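You operate a simulated robot arm through the tools that you are given. There is no shell and no other tool.

You run a simulated robot arm. Do the job below in one go: nothing can be reset, and whatever is moved stays where it is left.

Task
Clear the jammed lug out of the crimp press and finish the crimp.
Fine: switch off before lifting the guard; lay the lug on the bench; guard shut, slide left in, press off at the end.

Only the result counts: the job must be done as asked and must still hold three seconds after the hand-in. Knocking over, shifting, dropping, spilling or breaking anything else fails it.

Robot
A 7-joint arm with a two-finger parallel gripper, fixed in place. Base frame: the origin is on the floor under the middle of its stand, x ahead of it, y to its left, z up. Lengths are in m, angles in degrees, forces in N, time in s.
It reaches about 1.046 m from its shoulder. Its first joint turns from -166.0 to 166.0 degrees. Payload 1.57 kg.
The TCP is the grasp point between the finger pads, 0.03 m short of the fingertips. In the tool frame z runs along the fingers and y along their closing line. Largest opening 0.08 m; finger width 0.017, thickness 0.012; the body of the gripper, 0.04 by 0.082 m, starts 0.08 m behind the TCP.
Orientation is that of the tool frame in the base frame, as a unit quaternion [x, y, z, w]. With the fingers straight down and closing along the base's y, the tool's x points along the base's -x, its y along +y and its z along -z.

Tools
- The arm moves only by the tool servo_tool. Its argument "deltas" is a list of rows, each an object (a shift or turn left out is 0, a gripper value left out holds the last) with "offset": the shift along the tool's x, y, z in m, a list of three; "angular": the turn, a rotation vector about the tool's x, y, z in degrees, a list of three; "jaw": the gripper command, from -1 (shut) to 1 (fully open), values between in proportion. In form: [{"offset": [dx, dy, dz], "angular": [wx, wy, wz], "jaw": jaw}, ...]. A call has 1 to 20 rows; each row is the pose to reach, as a shift and turn from the pose commanded when the call began, along the tool's axes at that moment. A row lasts 0.2 s, in which the tool goes at most 0.05 m and 8.6 degrees; a call with a longer step from one row to the next is refused whole, and so is a gripper value outside its range. Where a pose cannot be reached the arm comes as near as it can. A force on the tool above 40 N (or 10 N above the force at the start of the call, whichever is more), or a blocked arm, ends the call early, and 0.2 s more pass. The fingers move at their own pace (about 0.153 m/s each) and stop on an object; they squeeze with about 40 N. The grip force told is the motor's: it shows also when the fingers shut on nothing. Time passes only in rows, and 0.2 s behind the last, so rows that repeat a pose let the fingers close. The reply holds the time, the measured pose of the TCP, the force on the tool along the base axes, the opening and the grip force, in the units named above and with some noise, with the torque about the TCP (base axes, N m) and any sound that the robot's microphone picked up, and new pictures: "show" is both (left out), scene, wrist or none.
- Cameras (640 x 400 px; columns grow to the right, rows downward): "scene" is fixed at [0.3855, -0.6522, 1.3892]; the picture's right is [1.00, -0.06, 0.00], its down [-0.02, -0.31, -0.95] and it looks along [0.06, 0.95, -0.31] (base axes); focal length 328 px, centre (320, 200). "wrist" rides on the gripper at [0.072, -0.007, -0.122] in the tool frame; the picture's right is [0.09, 1.00, 0.00], its down [-0.84, 0.08, -0.54] and it looks along [-0.54, 0.05, 0.84] (tool axes); focal length 238 px, centre (320, 200). There is no depth. A picture from a camera that has moved, and an enlarged one, comes with that camera's place and axes in the base frame and with its lens. The place of the scene camera against the robot may be out by one fixed shift of up to 0.025 m in any direction.
- zoom(camera, box): a new picture of the part [left, top, right, bottom] of that camera's present view, enlarged. It takes no simulated time.
- hand_in(): hands the job in; it is judged then, once.

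Places have to be worked out from the pictures, the camera data and where the tool is seen. Open the gripper and draw the arm clear of the work before you hand the job in, unless the task says otherwise.

The tools are called as name(argument=value, ...) on one line, values as JSON. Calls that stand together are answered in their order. servo_tool: Moves the arm, as the interface text tells. Its arguments: {"type":"object","properties":{"deltas":{"type":"array"},"show":{"type":"string","enum":["both","scene","wrist","none"]}},"required":["deltas"]} The other tools are called the same way: zoom (camera, box) takes an enlarged picture of a part of a camera's view; hand_in () hands the job in.

At the start:

```text
clock: 0.0
tcp_pos: [0.3617, 0.2606, 1.2437]
tcp_rot: [0.0, 1.0, 0.0, 0.0]
ft_force: [0.7, 0.2, 0.6]
ft_torque: [0.03, -0.03, -0.02]
width: 0.08
grasp_force: 0.1
```

scene: 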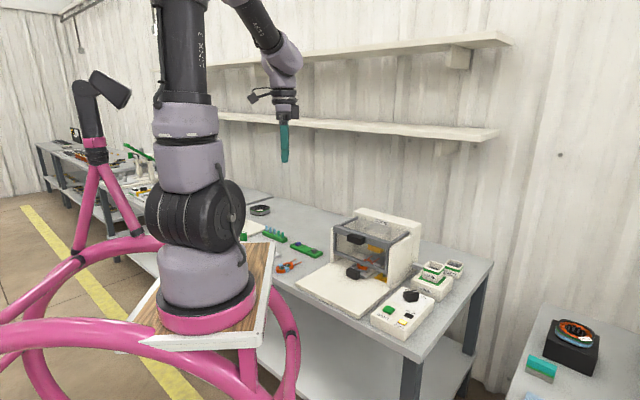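
wrist: 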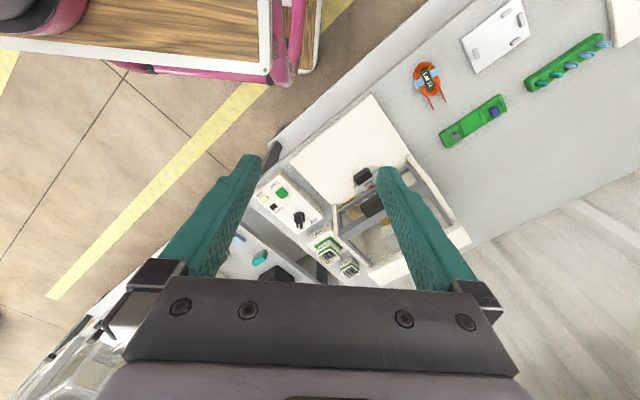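

I'll look closely at the press and control box before moving anything.

zoom(camera="scene", box=[290, 200, 480, 350])

zoom(camera="wrist", box=[240, 80, 480, 290])

```text
2.67 times, centred on (385, 275) of scene
camera zoom: at [0.3855, -0.6522, 1.3892], right [1.0, -0.06, 0.0], down [-0.02, -0.31, -0.95], along [0.06, 0.95, -0.31], focal length 874 px, centre (147, 0)
```

zoom: 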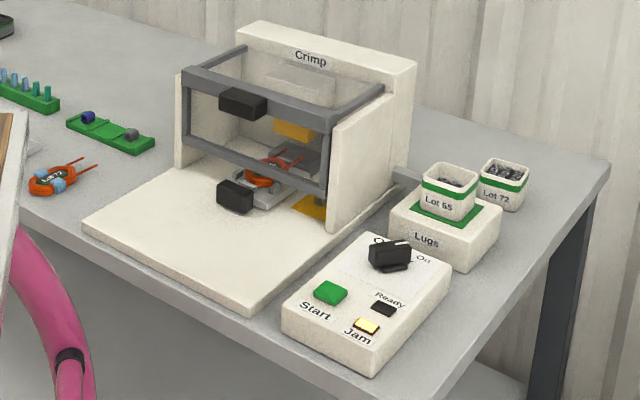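

```text
1.90 times, centred on (360, 185) of wrist
camera zoom: at [0.2893, 0.2541, 1.3654], right [-0.09, 1.0, 0.0], down [0.84, 0.08, 0.54], along [0.54, 0.05, -0.84], focal length 454 px, centre (244, 229)
```

zoom: 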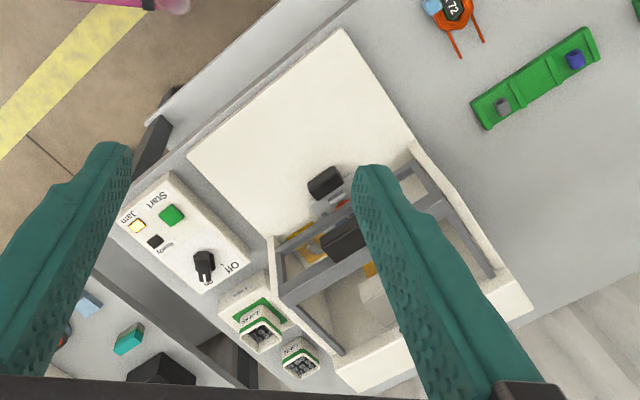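

I'll enlarge the scene further to read the labels and see what's inside the press.

zoom(camera="scene", box=[335, 225, 405, 290])

zoom(camera="scene", box=[365, 250, 475, 345])

zoom(camera="scene", box=[235, 220, 335, 280])

zoom(camera="wrist", box=[240, 160, 400, 290])

zoom(camera="wrist", box=[400, 0, 640, 150])

```text
6.15 times, centred on (370, 258) of scene
camera zoom: at [0.3855, -0.6522, 1.3892], right [1.0, -0.06, 0.0], down [-0.02, -0.31, -0.95], along [0.06, 0.95, -0.31], focal length 2017 px, centre (12, -154)
```

zoom: 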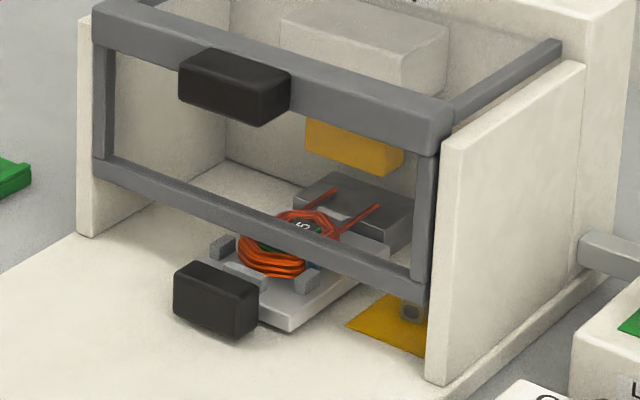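

```text
4.21 times, centred on (420, 298) of scene
camera zoom: at [0.3855, -0.6522, 1.3892], right [1.0, -0.06, 0.0], down [-0.02, -0.31, -0.95], along [0.06, 0.95, -0.31], focal length 1380 px, centre (-101, -210)
```

zoom: 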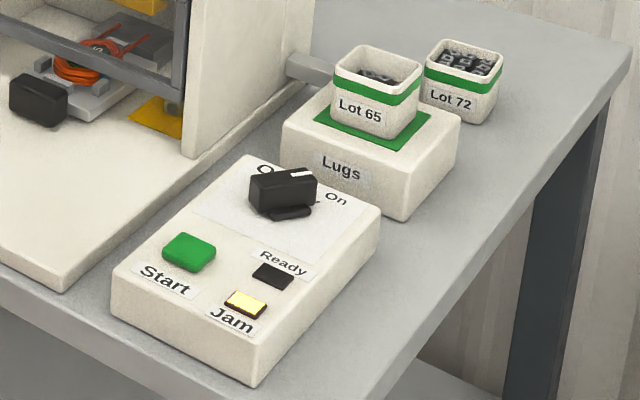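

```text
6.40 times, centred on (285, 250) of scene
camera zoom: at [0.3855, -0.6522, 1.3892], right [1.0, -0.06, 0.0], down [-0.02, -0.31, -0.95], along [0.06, 0.95, -0.31], focal length 2098 px, centre (544, -120)
```

zoom: 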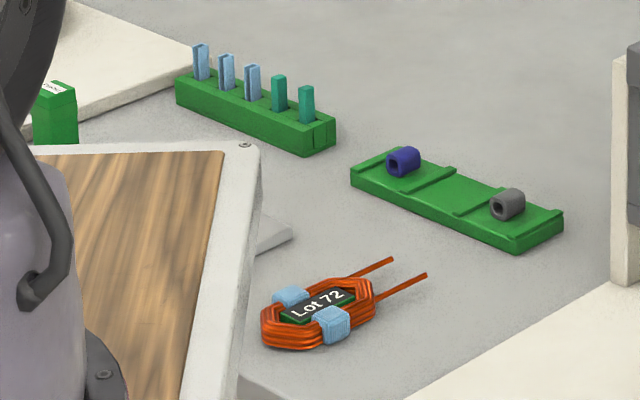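

```text
3.08 times, centred on (320, 225) of wrist
camera zoom: at [0.2893, 0.2541, 1.3654], right [-0.09, 1.0, 0.0], down [0.84, 0.08, 0.54], along [0.54, 0.05, -0.84], focal length 733 px, centre (320, 123)
```

zoom: 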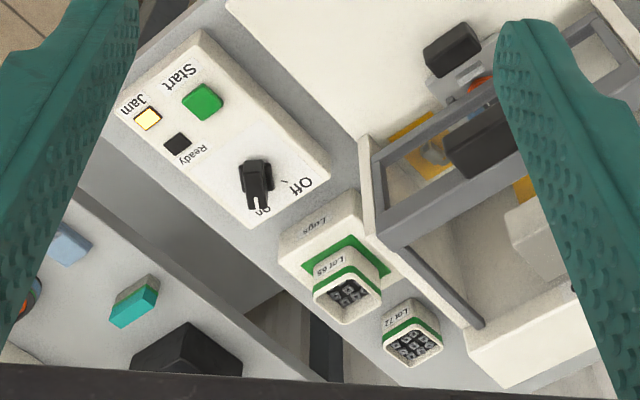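

```text
2.67 times, centred on (520, 75) of wrist
camera zoom: at [0.2893, 0.2541, 1.3654], right [-0.09, 1.0, 0.0], down [0.84, 0.08, 0.54], along [0.54, 0.05, -0.84], focal length 636 px, centre (-213, 533)
```

zoom: 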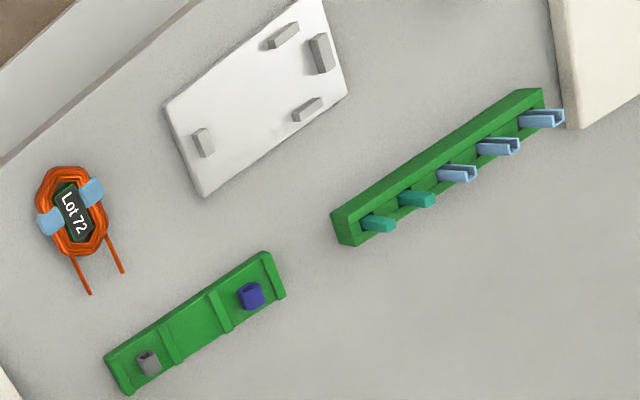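

The coil in the press seems to carry a different tag from the one on the bench, and the feeder holds "Lot 65". I'll turn the wrist to face the press (yaw about +43°) and drop down for a closer, nearer look.

servo_tool(deltas=[{"offset": [0, -0.01, 0.03], "angular": [0, 0, -7.2]}, {"offset": [0, -0.02, 0.06], "angular": [0, 0, -14.4]}, {"offset": [0, -0.03, 0.09], "angular": [0, 0, -21.6]}, {"offset": [0, -0.04, 0.12], "angular": [0, 0, -28.8]}, {"offset": [0, -0.05, 0.15], "angular": [0, 0, -36]}, {"offset": [0, -0.06, 0.18], "angular": [0, 0, -43]}, {"offset": [0, -0.06, 0.18], "angular": [0, 0, -43]}])

```text
clock: 1.6
tcp_pos: [0.3618, 0.2016, 1.0635]
tcp_rot: [-0.367, 0.93, 0.0, -0.001]
ft_force: [-0.7, 0.5, 0.5]
ft_torque: [0.0, -0.03, 0.01]
width: 0.0801
grasp_force: 0.1
camera wrist: at [0.314, 0.1467, 1.1852], right [-0.75, 0.66, 0.0], down [0.56, 0.63, 0.54], along [0.36, 0.41, -0.84], focal length 238 px, centre (320, 200)
```

scene: 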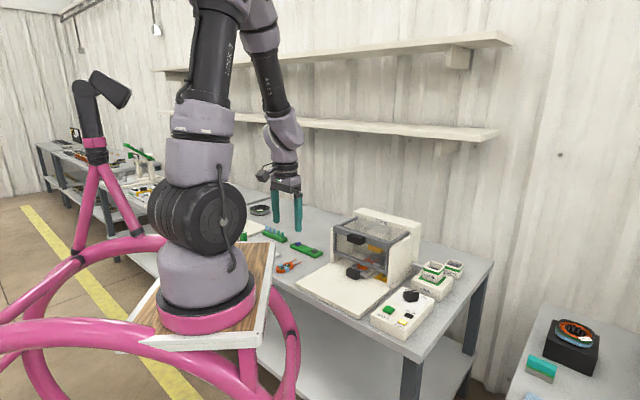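
wrist: 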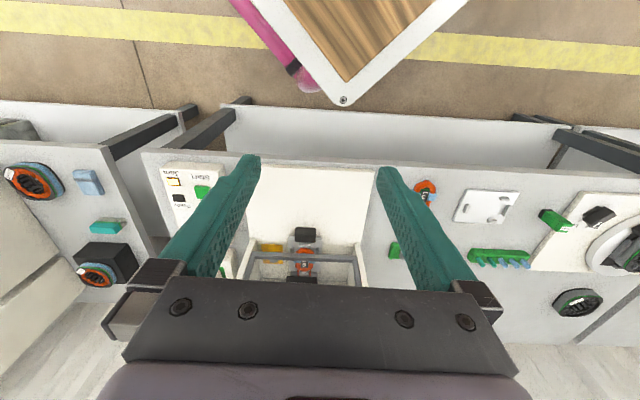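

The tool now faces the press squarely. Next I'll tilt the tool about 30° forward and come closer so the wrist camera can look into the press through the guard.

servo_tool(deltas=[{"offset": [-0.03, 0, 0.0275], "angular": [0, -7.5, 0]}, {"offset": [-0.06, 0, 0.055], "angular": [0, -15, 0]}, {"offset": [-0.09, 0, 0.0825], "angular": [0, -22.5, 0]}, {"offset": [-0.12, 0, 0.11], "angular": [0, -30, 0]}, {"offset": [-0.12, 0, 0.11], "angular": [0, -30, 0]}])

```text
clock: 2.8
tcp_pos: [0.4485, 0.284, 0.9529]
tcp_rot: [-0.354, 0.898, 0.095, 0.241]
ft_force: [0.1, -1.4, -0.7]
ft_torque: [-0.01, 0.0, -0.01]
width: 0.0801
grasp_force: 0.1
camera wrist: at [0.363, 0.1947, 1.0228], right [-0.74, 0.67, -0.05], down [0.28, 0.37, 0.89], along [0.62, 0.64, -0.46], focal length 238 px, centre (320, 200)
```

scene: 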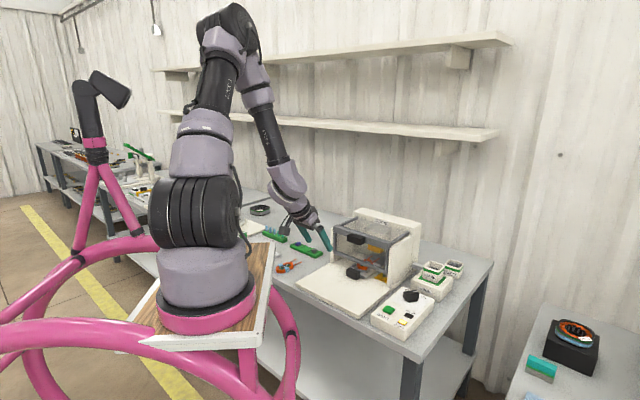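
wrist: 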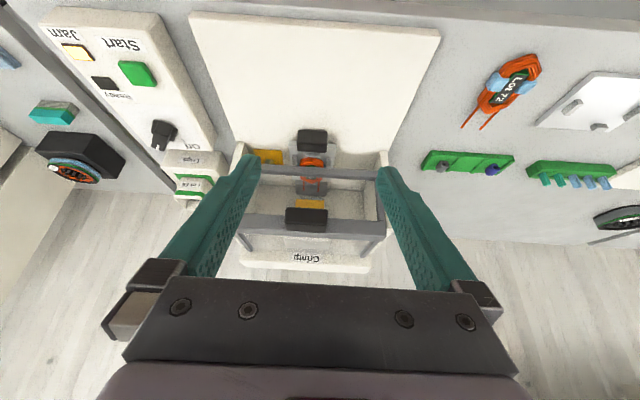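

zoom(camera="wrist", box=[230, 115, 400, 275])

zoom(camera="wrist", box=[30, 0, 230, 210])

zoom(camera="wrist", box=[265, 140, 355, 220])

```text
2.50 times, centred on (315, 195) of wrist
camera zoom: at [0.363, 0.1947, 1.0228], right [-0.74, 0.67, -0.05], down [0.28, 0.37, 0.89], along [0.62, 0.64, -0.46], focal length 596 px, centre (332, 212)
```

zoom: 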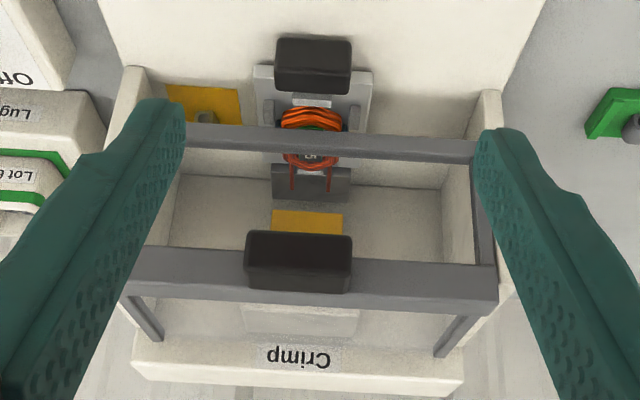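

```text
1.90 times, centred on (130, 105) of wrist
camera zoom: at [0.363, 0.1947, 1.0228], right [-0.74, 0.67, -0.05], down [0.28, 0.37, 0.89], along [0.62, 0.64, -0.46], focal length 454 px, centre (682, 381)
```

zoom: 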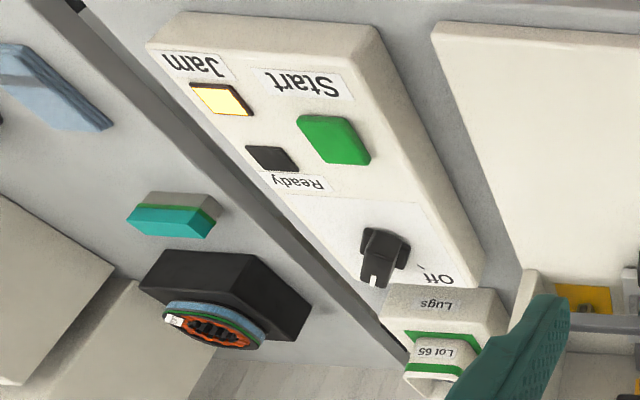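

```text
5.00 times, centred on (310, 180) of wrist
camera zoom: at [0.363, 0.1947, 1.0228], right [-0.74, 0.67, -0.05], down [0.28, 0.37, 0.89], along [0.62, 0.64, -0.46], focal length 1192 px, centre (370, 300)
```

zoom: 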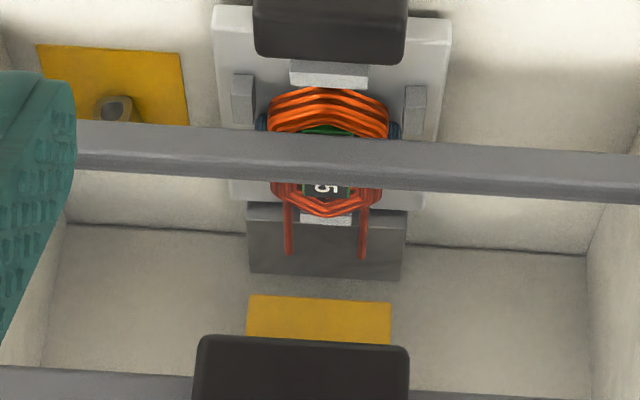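

The jammed lug looks like the small grey ring on the yellow patch inside the guard at the right. The switch is on (Jam lamp lit), so the knob comes first: I'll move over the control box with the tool upright to locate the knob accurately.

servo_tool(deltas=[{"offset": [-0.005, -0.045, -0.0087], "angular": [0, 7.5, 0]}, {"offset": [-0.015, -0.09, -0.026], "angular": [0, 15, 0]}, {"offset": [-0.0423, -0.125, -0.0333], "angular": [0, 22.5, 0]}, {"offset": [-0.0683, -0.16, -0.0183], "angular": [0, 30, 0]}, {"offset": [-0.0936, -0.19, 0.0079], "angular": [0, 30, 0]}, {"offset": [-0.1096, -0.215, 0.0402], "angular": [0, 30, 0]}, {"offset": [-0.1152, -0.226, 0.0665], "angular": [0, 30, 0]}, {"offset": [-0.1152, -0.226, 0.0665], "angular": [0, 30, 0]}])

```text
clock: 4.6
tcp_pos: [0.6985, 0.2069, 0.9541]
tcp_rot: [-0.366, 0.931, 0.001, 0.0]
ft_force: [0.2, -0.2, 0.6]
ft_torque: [-0.01, -0.02, -0.02]
width: 0.0799
grasp_force: 0.0
camera wrist: at [0.6509, 0.1534, 1.0759], right [-0.75, 0.67, 0.0], down [0.56, 0.63, 0.54], along [0.36, 0.4, -0.84], focal length 238 px, centre (320, 200)
```

scene: 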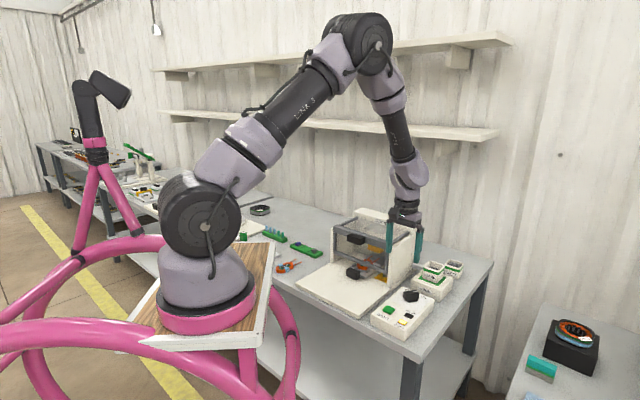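
wrist: 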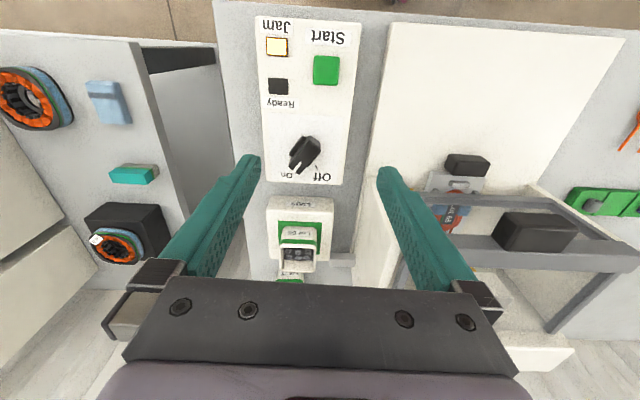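

zoom(camera="wrist", box=[240, 0, 400, 200])

zoom(camera="wrist", box=[265, 120, 345, 190])

zoom(camera="wrist", box=[400, 130, 560, 290])

zoom(camera="scene", box=[365, 200, 475, 345])

```text
2.00 times, centred on (320, 100) of wrist
camera zoom: at [0.6509, 0.1534, 1.0759], right [-0.75, 0.67, 0.0], down [0.56, 0.63, 0.54], along [0.36, 0.4, -0.84], focal length 477 px, centre (320, 400)
```

zoom: 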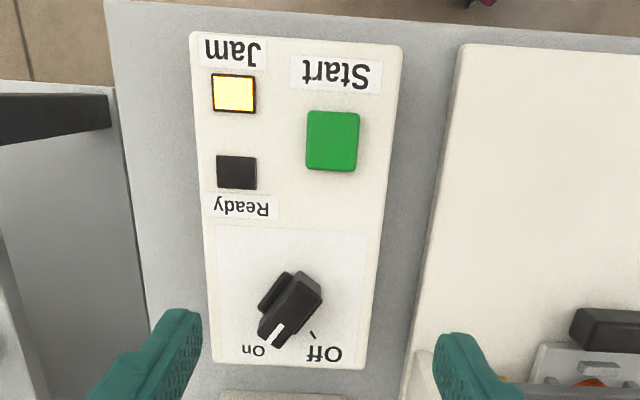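

```text
5.71 times, centred on (305, 155) of wrist
camera zoom: at [0.6509, 0.1534, 1.0759], right [-0.75, 0.67, 0.0], down [0.56, 0.63, 0.54], along [0.36, 0.4, -0.84], focal length 1362 px, centre (406, 457)
```

zoom: 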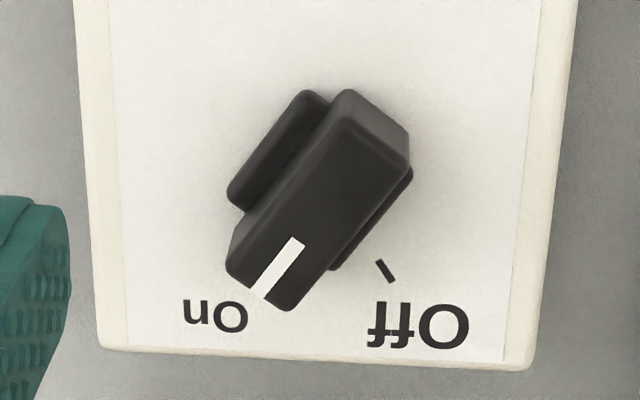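

```text
2.50 times, centred on (480, 210) of wrist
camera zoom: at [0.6509, 0.1534, 1.0759], right [-0.75, 0.67, 0.0], down [0.56, 0.63, 0.54], along [0.36, 0.4, -0.84], focal length 596 px, centre (-80, 175)
```

zoom: 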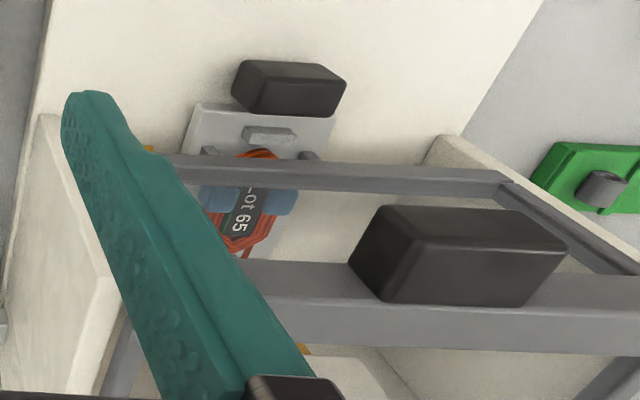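

```text
2.76 times, centred on (420, 272) of scene
camera zoom: at [0.3855, -0.6522, 1.3892], right [1.0, -0.06, 0.0], down [-0.02, -0.31, -0.95], along [0.06, 0.95, -0.31], focal length 904 px, centre (44, 0)
```

zoom: 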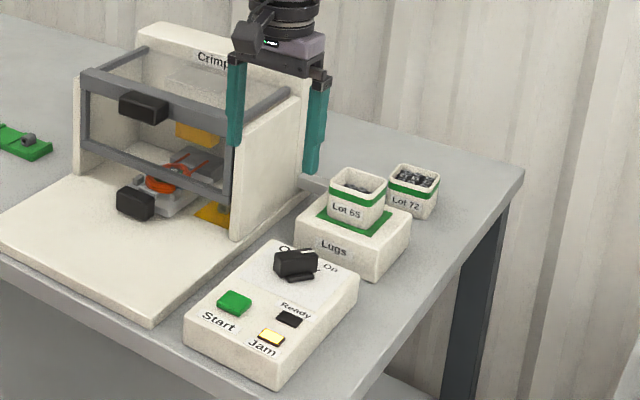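

The coil in the press is tagged Lot 65 and the feeder holds Lot 65, so they match. The knob's pointer is at "On" and "Off" lies roughly 65–70° counter-clockwise seen from above. I'll yaw to line the fingers up with the knob bar and hover just over it.

servo_tool(deltas=[{"offset": [-0.013, -0.004, 0.0235], "angular": [0, 0, 8.25]}, {"offset": [-0.026, -0.008, 0.047], "angular": [0, 0, 16.5]}, {"offset": [-0.039, -0.012, 0.07], "angular": [0, 0, 24.75]}, {"offset": [-0.0518, -0.0156, 0.094], "angular": [0, 0, 33]}, {"offset": [-0.0518, -0.0156, 0.094], "angular": [0, 0, 33]}])

```text
clock: 5.8
tcp_pos: [0.7478, 0.2338, 0.8589]
tcp_rot: [-0.087, 0.996, 0.0, 0.001]
ft_force: [0.2, 0.4, 0.0]
ft_torque: [0.0, 0.0, -0.04]
width: 0.0798
grasp_force: 0.1
camera wrist: at [0.6783, 0.214, 0.9814], right [-0.26, 0.97, 0.0], down [0.81, 0.22, 0.54], along [0.52, 0.14, -0.84], focal length 238 px, centre (320, 200)
```

scene: 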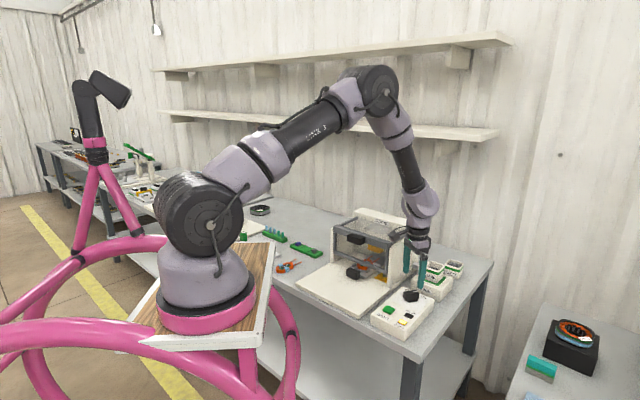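
wrist: 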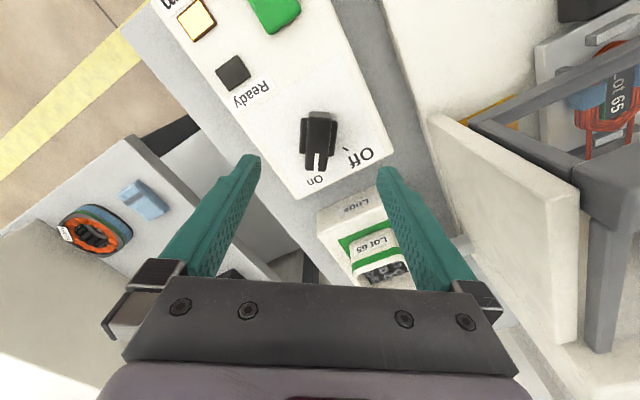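

zoom(camera="wrist", box=[270, 90, 390, 210])

zoom(camera="scene", box=[380, 230, 470, 310])

```text
3.33 times, centred on (330, 150) of wrist
camera zoom: at [0.6783, 0.214, 0.9814], right [-0.26, 0.97, 0.0], down [0.81, 0.22, 0.54], along [0.52, 0.14, -0.84], focal length 794 px, centre (287, 367)
```

zoom: 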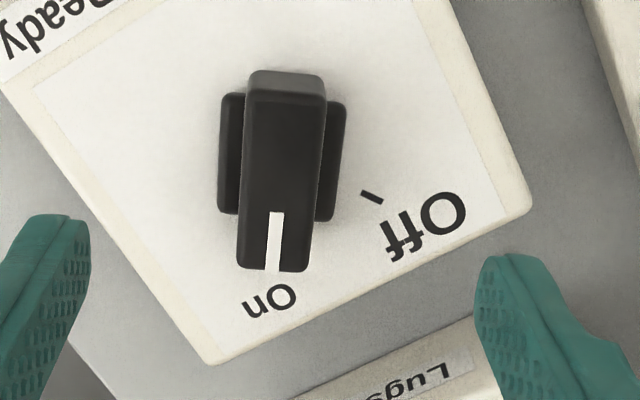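

```text
5.00 times, centred on (425, 270) of scene
camera zoom: at [0.3855, -0.6522, 1.3892], right [1.0, -0.06, 0.0], down [-0.02, -0.31, -0.95], along [0.06, 0.95, -0.31], focal length 1639 px, centre (-205, -150)
```

zoom: 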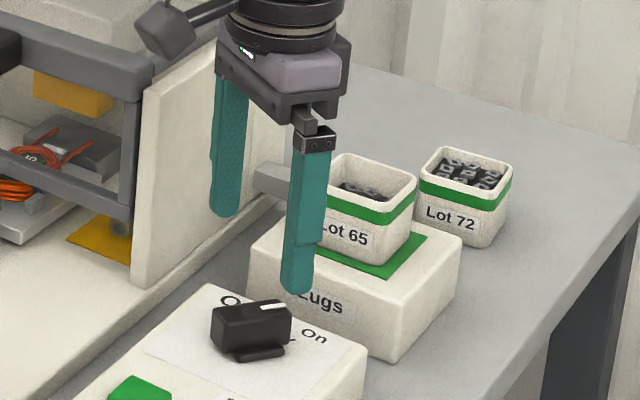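

The knob bar is centred under the gripper (about 3 mm off) and lined up with the fingers. I'll descend straight down and close on the bar.

servo_tool(deltas=[{"offset": [0.0, -0.003, 0.03], "angular": [0, 0, 0]}, {"offset": [0.0, -0.003, 0.05], "angular": [0, 0, 0]}, {"offset": [0.0, -0.003, 0.065], "angular": [0, 0, 0]}, {"offset": [0.0, -0.003, 0.065], "angular": [0, 0, 0]}])

```text
clock: 6.8
tcp_pos: [0.7476, 0.2298, 0.7959]
tcp_rot: [-0.087, 0.996, 0.0, 0.0]
ft_force: [-0.3, 0.7, 0.3]
ft_torque: [-0.02, 0.01, 0.02]
width: 0.0802
grasp_force: 0.1
camera wrist: at [0.6795, 0.21, 0.9162], right [-0.26, 0.96, 0.0], down [0.81, 0.22, 0.54], along [0.52, 0.14, -0.84], focal length 238 px, centre (320, 200)
```

scene: 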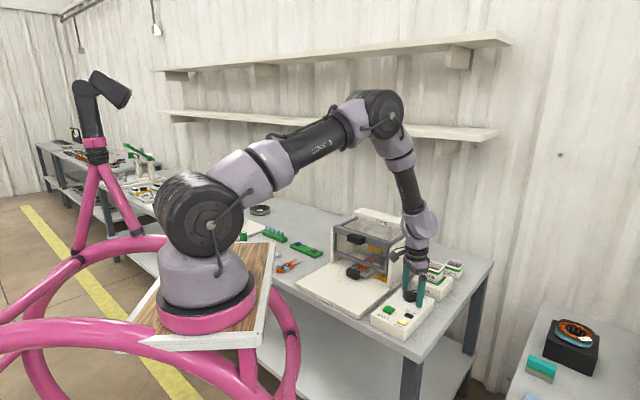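
wrist: 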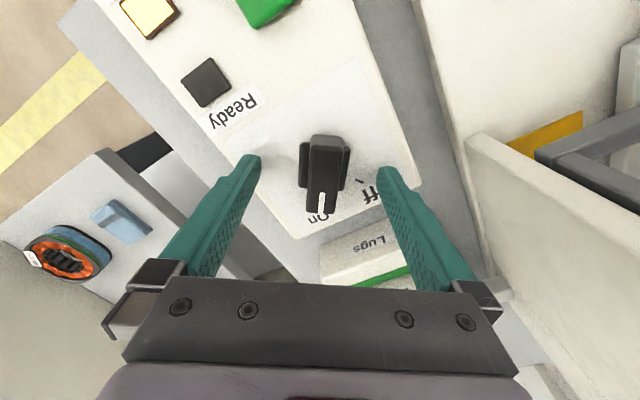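

zoom(camera="wrist", box=[260, 120, 380, 230])

zoom(camera="scene", box=[380, 250, 450, 320])

```text
3.64 times, centred on (320, 175) of wrist
camera zoom: at [0.6795, 0.21, 0.9162], right [-0.26, 0.96, 0.0], down [0.81, 0.22, 0.54], along [0.52, 0.14, -0.84], focal length 867 px, centre (320, 291)
```

zoom: 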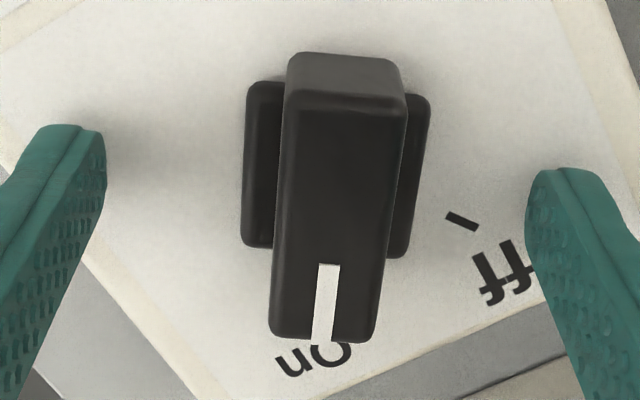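

```text
5.71 times, centred on (415, 285) of scene
camera zoom: at [0.3855, -0.6522, 1.3892], right [1.0, -0.06, 0.0], down [-0.02, -0.31, -0.95], along [0.06, 0.95, -0.31], focal length 1873 px, centre (-223, -286)
```

zoom: 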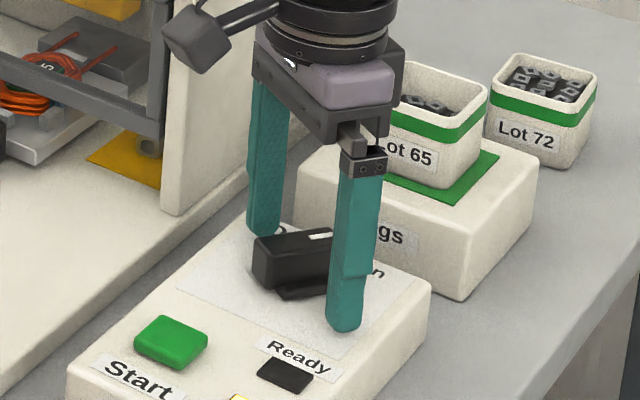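

The bar is centred between the fingers (within 2 mm) with its top at z≈0.785, so tip overlap is about 19 mm. Closing on it now.

servo_tool(deltas=[{"offset": [0, 0.002, 0.002], "jaw": -0.3}, {"offset": [0, 0.002, 0.002], "jaw": -0.6}, {"offset": [0, 0.002, 0.002], "jaw": -0.6}], show="wrist")

```text
clock: 7.6
tcp_pos: [0.7488, 0.2319, 0.793]
tcp_rot: [-0.087, 0.996, 0.0, 0.0]
ft_force: [-0.1, 2.6, 0.8]
ft_torque: [-0.03, 0.38, -0.01]
width: 0.02
grasp_force: 33.9
camera wrist: at [0.679, 0.212, 0.9141], right [-0.26, 0.96, 0.0], down [0.81, 0.22, 0.54], along [0.52, 0.14, -0.84], focal length 238 px, centre (320, 200)
```

wrist: 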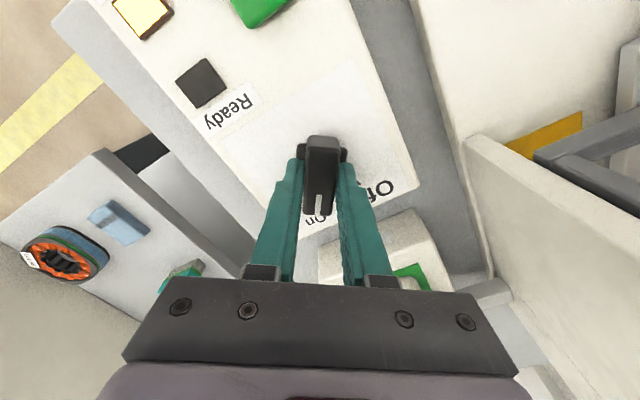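

Gripped at 20 mm width. I'll turn the knob counter-clockwise (negative about tool z) in small steps towards Off.

servo_tool(deltas=[{"angular": [0, 0, -7]}, {"angular": [0, 0, -14]}, {"angular": [0, 0, -21]}, {"angular": [0, 0, -28]}, {"angular": [0, 0, -35]}, {"angular": [0, 0, -42]}, {"angular": [0, 0, -49]}, {"angular": [0, 0, -56]}], show="wrist")

```text
clock: 9.4
tcp_pos: [0.7479, 0.2318, 0.7925]
tcp_rot: [-0.545, 0.838, 0.001, -0.001]
ft_force: [-6.0, 10.4, -8.8]
ft_torque: [-0.27, 0.26, 0.0]
width: 0.0199
grasp_force: 34.1
camera wrist: at [0.7253, 0.1633, 0.9142], right [-0.95, 0.32, 0.0], down [0.27, 0.8, 0.54], along [0.17, 0.51, -0.84], focal length 238 px, centre (320, 200)
```

wrist: 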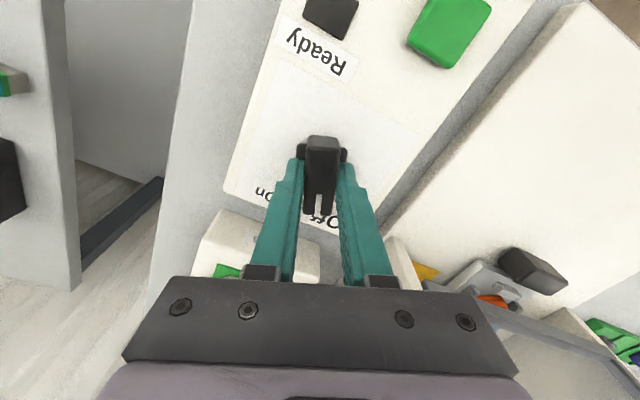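

Turned 56° so far with modest forces. I'll continue in small steps, watching for the stop.

servo_tool(deltas=[{"angular": [0, 0, -4]}, {"angular": [0, 0, -6]}, {"angular": [0, 0, -6]}], show="wrist")

zoom(camera="scene", box=[360, 240, 460, 340])

```text
clock: 10.2
tcp_pos: [0.7474, 0.2322, 0.7913]
tcp_rot: [-0.588, 0.809, 0.0, 0.0]
ft_force: [-13.6, 15.4, -17.0]
ft_torque: [0.87, -0.39, 0.0]
width: 0.0197
grasp_force: 33.7
camera wrist: at [0.7325, 0.1613, 0.9143], right [-0.98, 0.22, 0.0], down [0.18, 0.82, 0.54], along [0.12, 0.53, -0.84], focal length 238 px, centre (320, 200)
```

wrist: 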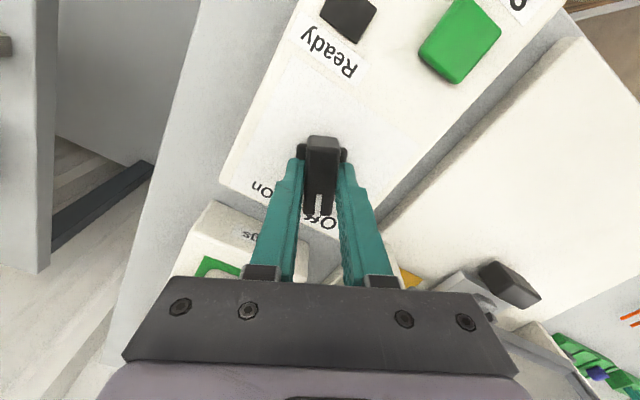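

```text
4.00 times, centred on (410, 290) of scene
camera zoom: at [0.3855, -0.6522, 1.3892], right [1.0, -0.06, 0.0], down [-0.02, -0.31, -0.95], along [0.06, 0.95, -0.31], focal length 1311 px, centre (-40, -160)
```

zoom: 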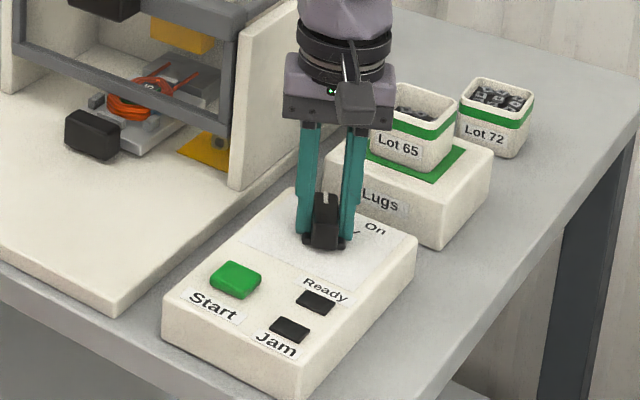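

The Jam lamp has gone dark, so the press is now off. I'll release the knob and rise straight up.

servo_tool(deltas=[{"offset": [0, 0, 0], "jaw": 0.4}, {"offset": [0, 0, 0], "jaw": 0.4}, {"offset": [0, 0, -0.04], "jaw": 0.4}, {"offset": [0, 0, -0.08], "jaw": 0.4}, {"offset": [0, 0, -0.12], "jaw": 0.4}, {"offset": [0, 0, -0.16], "jaw": 0.4}, {"offset": [0, 0, -0.16], "jaw": 0.4}])

zoom(camera="wrist", box=[200, 0, 420, 200])

```text
clock: 11.8
tcp_pos: [0.7488, 0.2308, 0.9537]
tcp_rot: [-0.588, 0.809, 0.001, 0.0]
ft_force: [-0.7, 0.1, 0.0]
ft_torque: [0.02, 0.0, 0.01]
width: 0.0561
grasp_force: 0.0
camera wrist: at [0.7334, 0.1596, 1.0751], right [-0.98, 0.22, 0.0], down [0.19, 0.82, 0.54], along [0.12, 0.53, -0.84], focal length 238 px, centre (320, 200)
```

scene: 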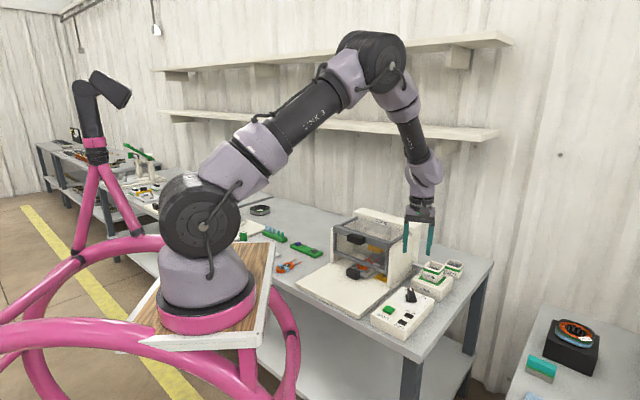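
wrist: 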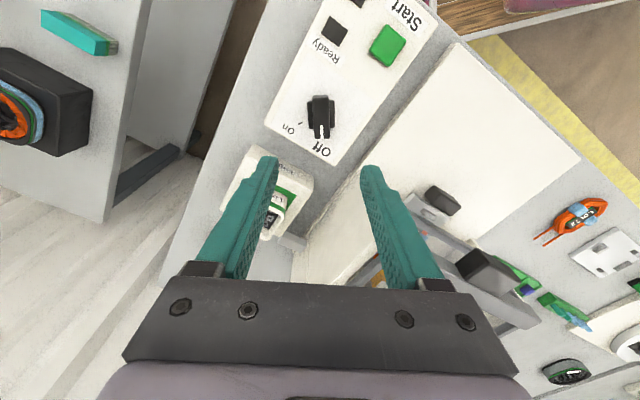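

```text
2.00 times, centred on (310, 100) of wrist
camera zoom: at [0.7334, 0.1596, 1.0751], right [-0.98, 0.22, 0.0], down [0.19, 0.82, 0.54], along [0.12, 0.53, -0.84], focal length 477 px, centre (340, 400)
```

zoom: 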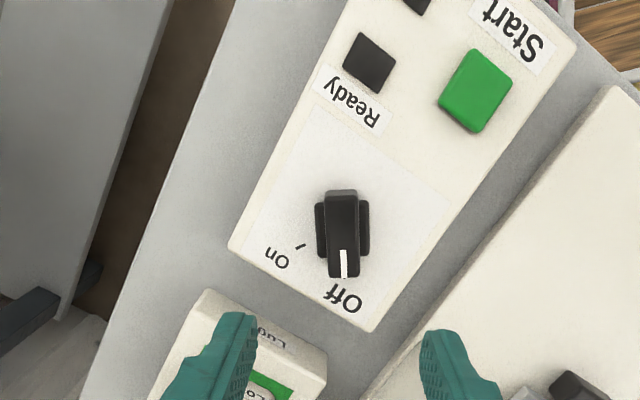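

The switch reads Off. Now I'll back away and line up in front of the guard handle to measure it before lifting.

servo_tool(deltas=[{"offset": [0.0253, 0.0369, -0.015], "angular": [0, 0, 7.25], "jaw": 1}, {"offset": [0.0506, 0.0738, -0.03], "angular": [0, 0, 14.5]}, {"offset": [0.0599, 0.119, -0.03], "angular": [0, 0, 21.75]}, {"offset": [0.0556, 0.1681, -0.03], "angular": [0, 0, 29]}, {"offset": [0.0338, 0.2075, -0.03], "angular": [0, 0, 29]}, {"offset": [0.0119, 0.2469, -0.02], "angular": [0, 0, 29]}, {"offset": [-0.0007, 0.2696, -0.02], "angular": [0, 0, 29]}, {"offset": [-0.0007, 0.2696, -0.02], "angular": [0, 0, 29]}], show="wrist")

```text
clock: 13.6
tcp_pos: [0.4915, 0.3146, 0.9749]
tcp_rot: [-0.366, 0.931, 0.0, 0.0]
ft_force: [-1.0, 0.0, 0.4]
ft_torque: [-0.01, -0.01, 0.01]
width: 0.0799
grasp_force: 0.2
camera wrist: at [0.4436, 0.2611, 1.0945], right [-0.75, 0.67, 0.0], down [0.56, 0.63, 0.54], along [0.36, 0.4, -0.84], focal length 238 px, centre (320, 200)
```

wrist: 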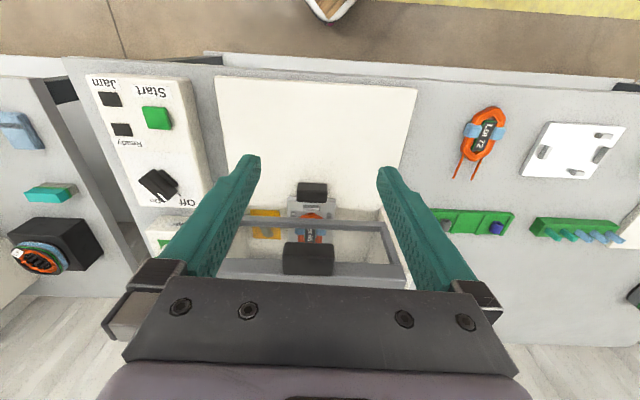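

zoom(camera="wrist", box=[240, 170, 400, 290])

zoom(camera="scene", box=[330, 200, 430, 300])

```text
3.33 times, centred on (320, 230) of wrist
camera zoom: at [0.4436, 0.2611, 1.0945], right [-0.75, 0.67, 0.0], down [0.56, 0.63, 0.54], along [0.36, 0.4, -0.84], focal length 794 px, centre (320, 100)
```

zoom: 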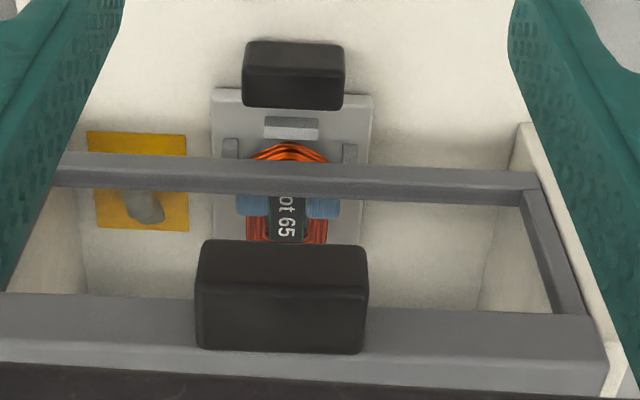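

```text
4.00 times, centred on (380, 250) of scene
camera zoom: at [0.3855, -0.6522, 1.3892], right [1.0, -0.06, 0.0], down [-0.02, -0.31, -0.95], along [0.06, 0.95, -0.31], focal length 1311 px, centre (80, 0)
```

zoom: 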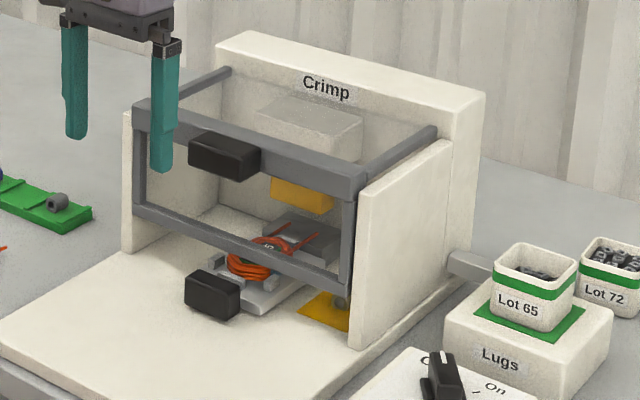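

The handle block measures about 56 mm wide (along the press's front), spanning z≈0.88–0.906, n-face about 12 cm ahead of the TCP. I'll tilt the tool 45° forward and stop at a standoff just before it.

servo_tool(deltas=[{"offset": [-0.0115, 0, 0.003], "angular": [0, -7.5, 0]}, {"offset": [-0.023, 0, 0.006], "angular": [0, -15, 0]}, {"offset": [-0.0345, -0.001, 0.009], "angular": [0, -22.5, 0]}, {"offset": [-0.046, -0.001, 0.012], "angular": [0, -30, 0]}, {"offset": [-0.0575, -0.002, 0.015], "angular": [0, -37.5, 0]}, {"offset": [-0.069, -0.002, 0.018], "angular": [0, -45, 0]}, {"offset": [-0.069, -0.002, 0.018], "angular": [0, -45, 0]}])

zoom(camera="wrist", box=[220, 110, 420, 290])

zoom(camera="scene", box=[310, 190, 430, 300])

```text
clock: 15.2
tcp_pos: [0.5449, 0.3608, 0.9544]
tcp_rot: [-0.339, 0.859, 0.141, 0.356]
ft_force: [-0.6, 0.8, -0.1]
ft_torque: [0.01, 0.01, 0.01]
width: 0.0801
grasp_force: 0.0
camera wrist: at [0.4492, 0.2625, 0.9893], right [-0.73, 0.68, -0.07], down [0.1, 0.2, 0.98], along [0.68, 0.7, -0.21], focal length 238 px, centre (320, 200)
```

scene: 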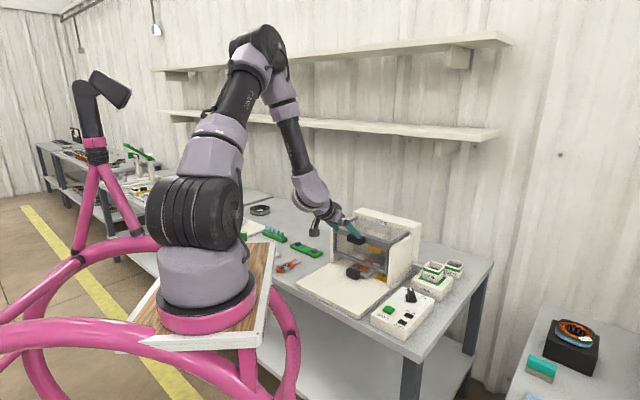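
wrist: 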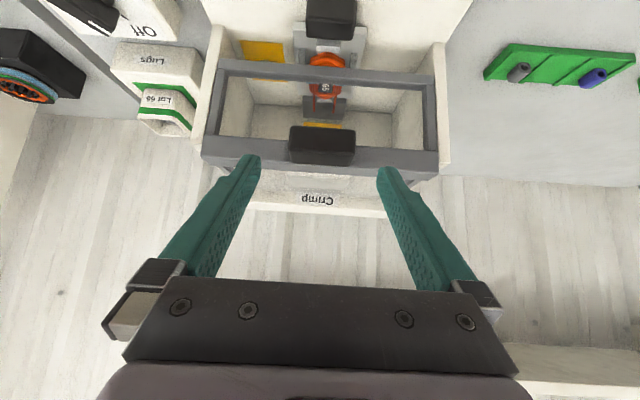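

```text
2.22 times, centred on (320, 200) of wrist
camera zoom: at [0.4492, 0.2625, 0.9893], right [-0.73, 0.68, -0.07], down [0.1, 0.2, 0.98], along [0.68, 0.7, -0.21], focal length 530 px, centre (320, 200)
```

zoom: 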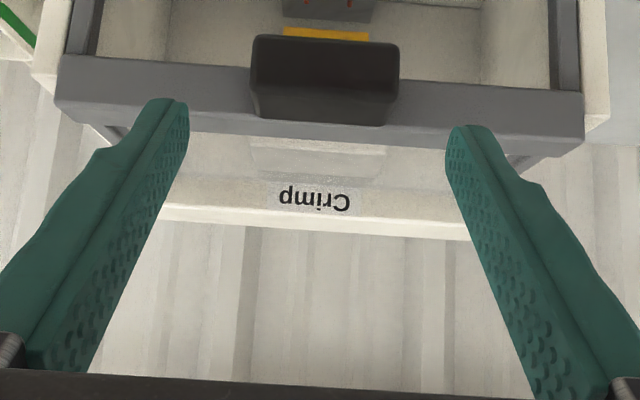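

```text
3.64 times, centred on (370, 245) of scene
camera zoom: at [0.3855, -0.6522, 1.3892], right [1.0, -0.06, 0.0], down [-0.02, -0.31, -0.95], along [0.06, 0.95, -0.31], focal length 1192 px, centre (138, 36)
```

zoom: 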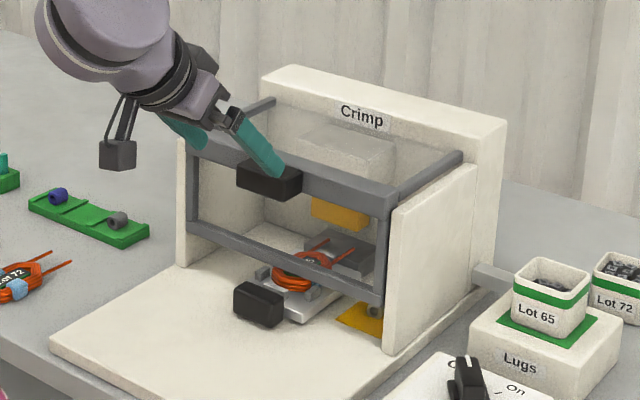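

The handle is centred within 3 mm of the fingers' closing line and 80 mm ahead along the finger axis. Approaching along the fingers, then closing on its sides.

servo_tool(deltas=[{"offset": [0, 0.003, 0.025]}, {"offset": [0, 0.003, 0.05]}, {"offset": [0, 0.003, 0.07]}, {"offset": [0, 0.003, 0.079]}, {"offset": [0, 0.003, 0.079]}])

zoom(camera="scene", box=[310, 190, 430, 300])

zoom(camera="wrist", box=[220, 110, 420, 290])

```text
clock: 16.4
tcp_pos: [0.5843, 0.4008, 0.8989]
tcp_rot: [-0.338, 0.86, 0.14, 0.356]
ft_force: [1.0, 0.1, -0.3]
ft_torque: [0.01, -0.01, 0.0]
width: 0.0803
grasp_force: 0.2
camera wrist: at [0.4887, 0.3033, 0.934], right [-0.73, 0.68, -0.07], down [0.1, 0.2, 0.97], along [0.68, 0.7, -0.21], focal length 238 px, centre (320, 200)
```

scene: 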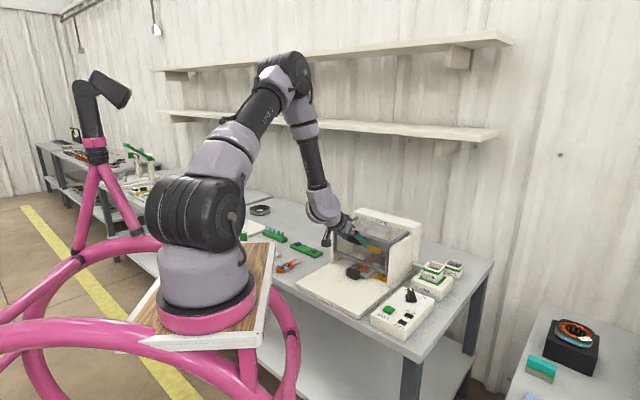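
wrist: 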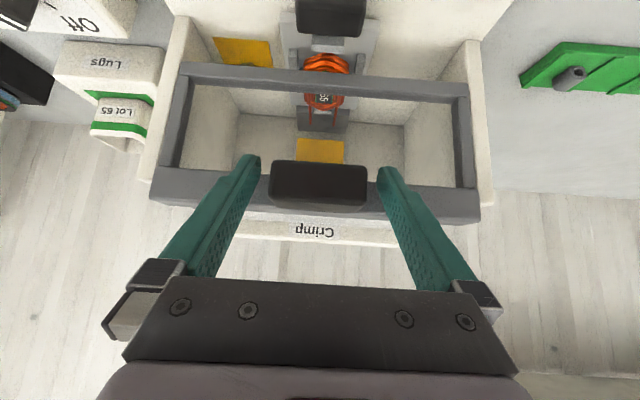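

```text
3.64 times, centred on (370, 245) of scene
camera zoom: at [0.3855, -0.6522, 1.3892], right [1.0, -0.06, 0.0], down [-0.02, -0.31, -0.95], along [0.06, 0.95, -0.31], focal length 1192 px, centre (138, 36)
```

zoom: 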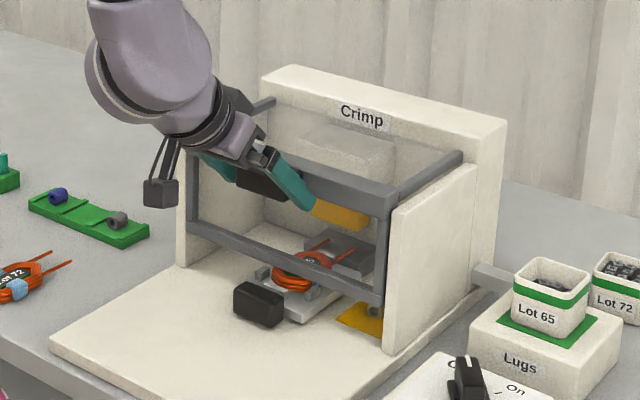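

```text
2.22 times, centred on (320, 200) of wrist
camera zoom: at [0.4887, 0.3033, 0.934], right [-0.73, 0.68, -0.07], down [0.1, 0.2, 0.97], along [0.68, 0.7, -0.21], focal length 530 px, centre (320, 200)
```

zoom: 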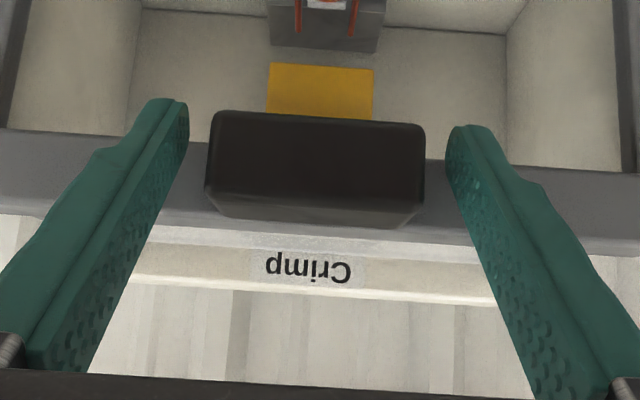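

The fingers straddle the handle nicely. Closing on it.

servo_tool(deltas=[{"offset": [0, 0, 0.003], "jaw": 0.2}, {"offset": [0, 0, 0.003], "jaw": -0.2}, {"offset": [0, 0, 0.003], "jaw": -0.2}], show="wrist")

```text
clock: 17.2
tcp_pos: [0.5839, 0.4014, 0.8971]
tcp_rot: [-0.339, 0.859, 0.141, 0.357]
ft_force: [-9.3, -21.5, 28.2]
ft_torque: [0.32, 0.24, 1.29]
width: 0.0607
grasp_force: 45.4
camera wrist: at [0.4894, 0.3029, 0.9331], right [-0.73, 0.68, -0.07], down [0.1, 0.2, 0.98], along [0.68, 0.7, -0.21], focal length 238 px, centre (320, 200)
```

wrist: 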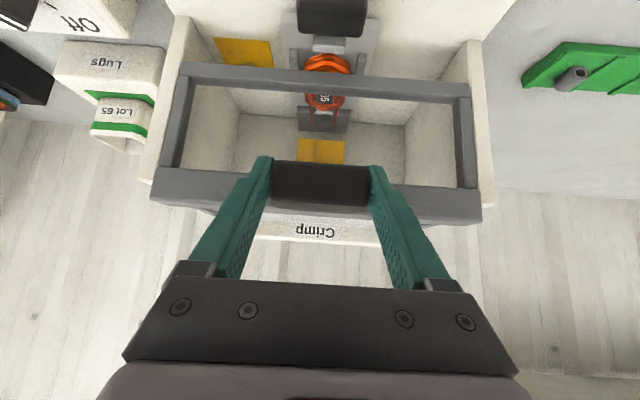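

The tool feels about 36 N back along the fingers – the tips are just touching the guard bar. I'll reopen slightly, back off 7 mm, shift 2 mm sideways and grip again.

servo_tool(deltas=[{"offset": [0, 0, 0], "jaw": 0.9}, {"offset": [0, -0.002, -0.008], "jaw": 0.9}, {"offset": [0, -0.002, -0.008], "jaw": 0.9}, {"offset": [0, -0.002, -0.008], "jaw": 0.3}, {"offset": [0, -0.002, -0.008], "jaw": -0.2}, {"offset": [0, -0.002, -0.008], "jaw": -0.2}], show="wrist")

```text
clock: 18.6
tcp_pos: [0.5818, 0.3986, 0.9021]
tcp_rot: [-0.339, 0.86, 0.14, 0.355]
ft_force: [-4.2, 10.4, -3.4]
ft_torque: [0.6, 0.85, 1.26]
width: 0.0602
grasp_force: 45.6
camera wrist: at [0.4868, 0.2998, 0.9379], right [-0.73, 0.68, -0.06], down [0.1, 0.2, 0.97], along [0.68, 0.7, -0.21], focal length 238 px, centre (320, 200)
```

wrist: 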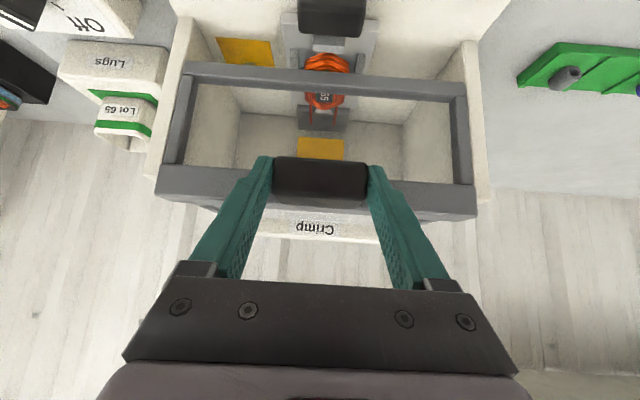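

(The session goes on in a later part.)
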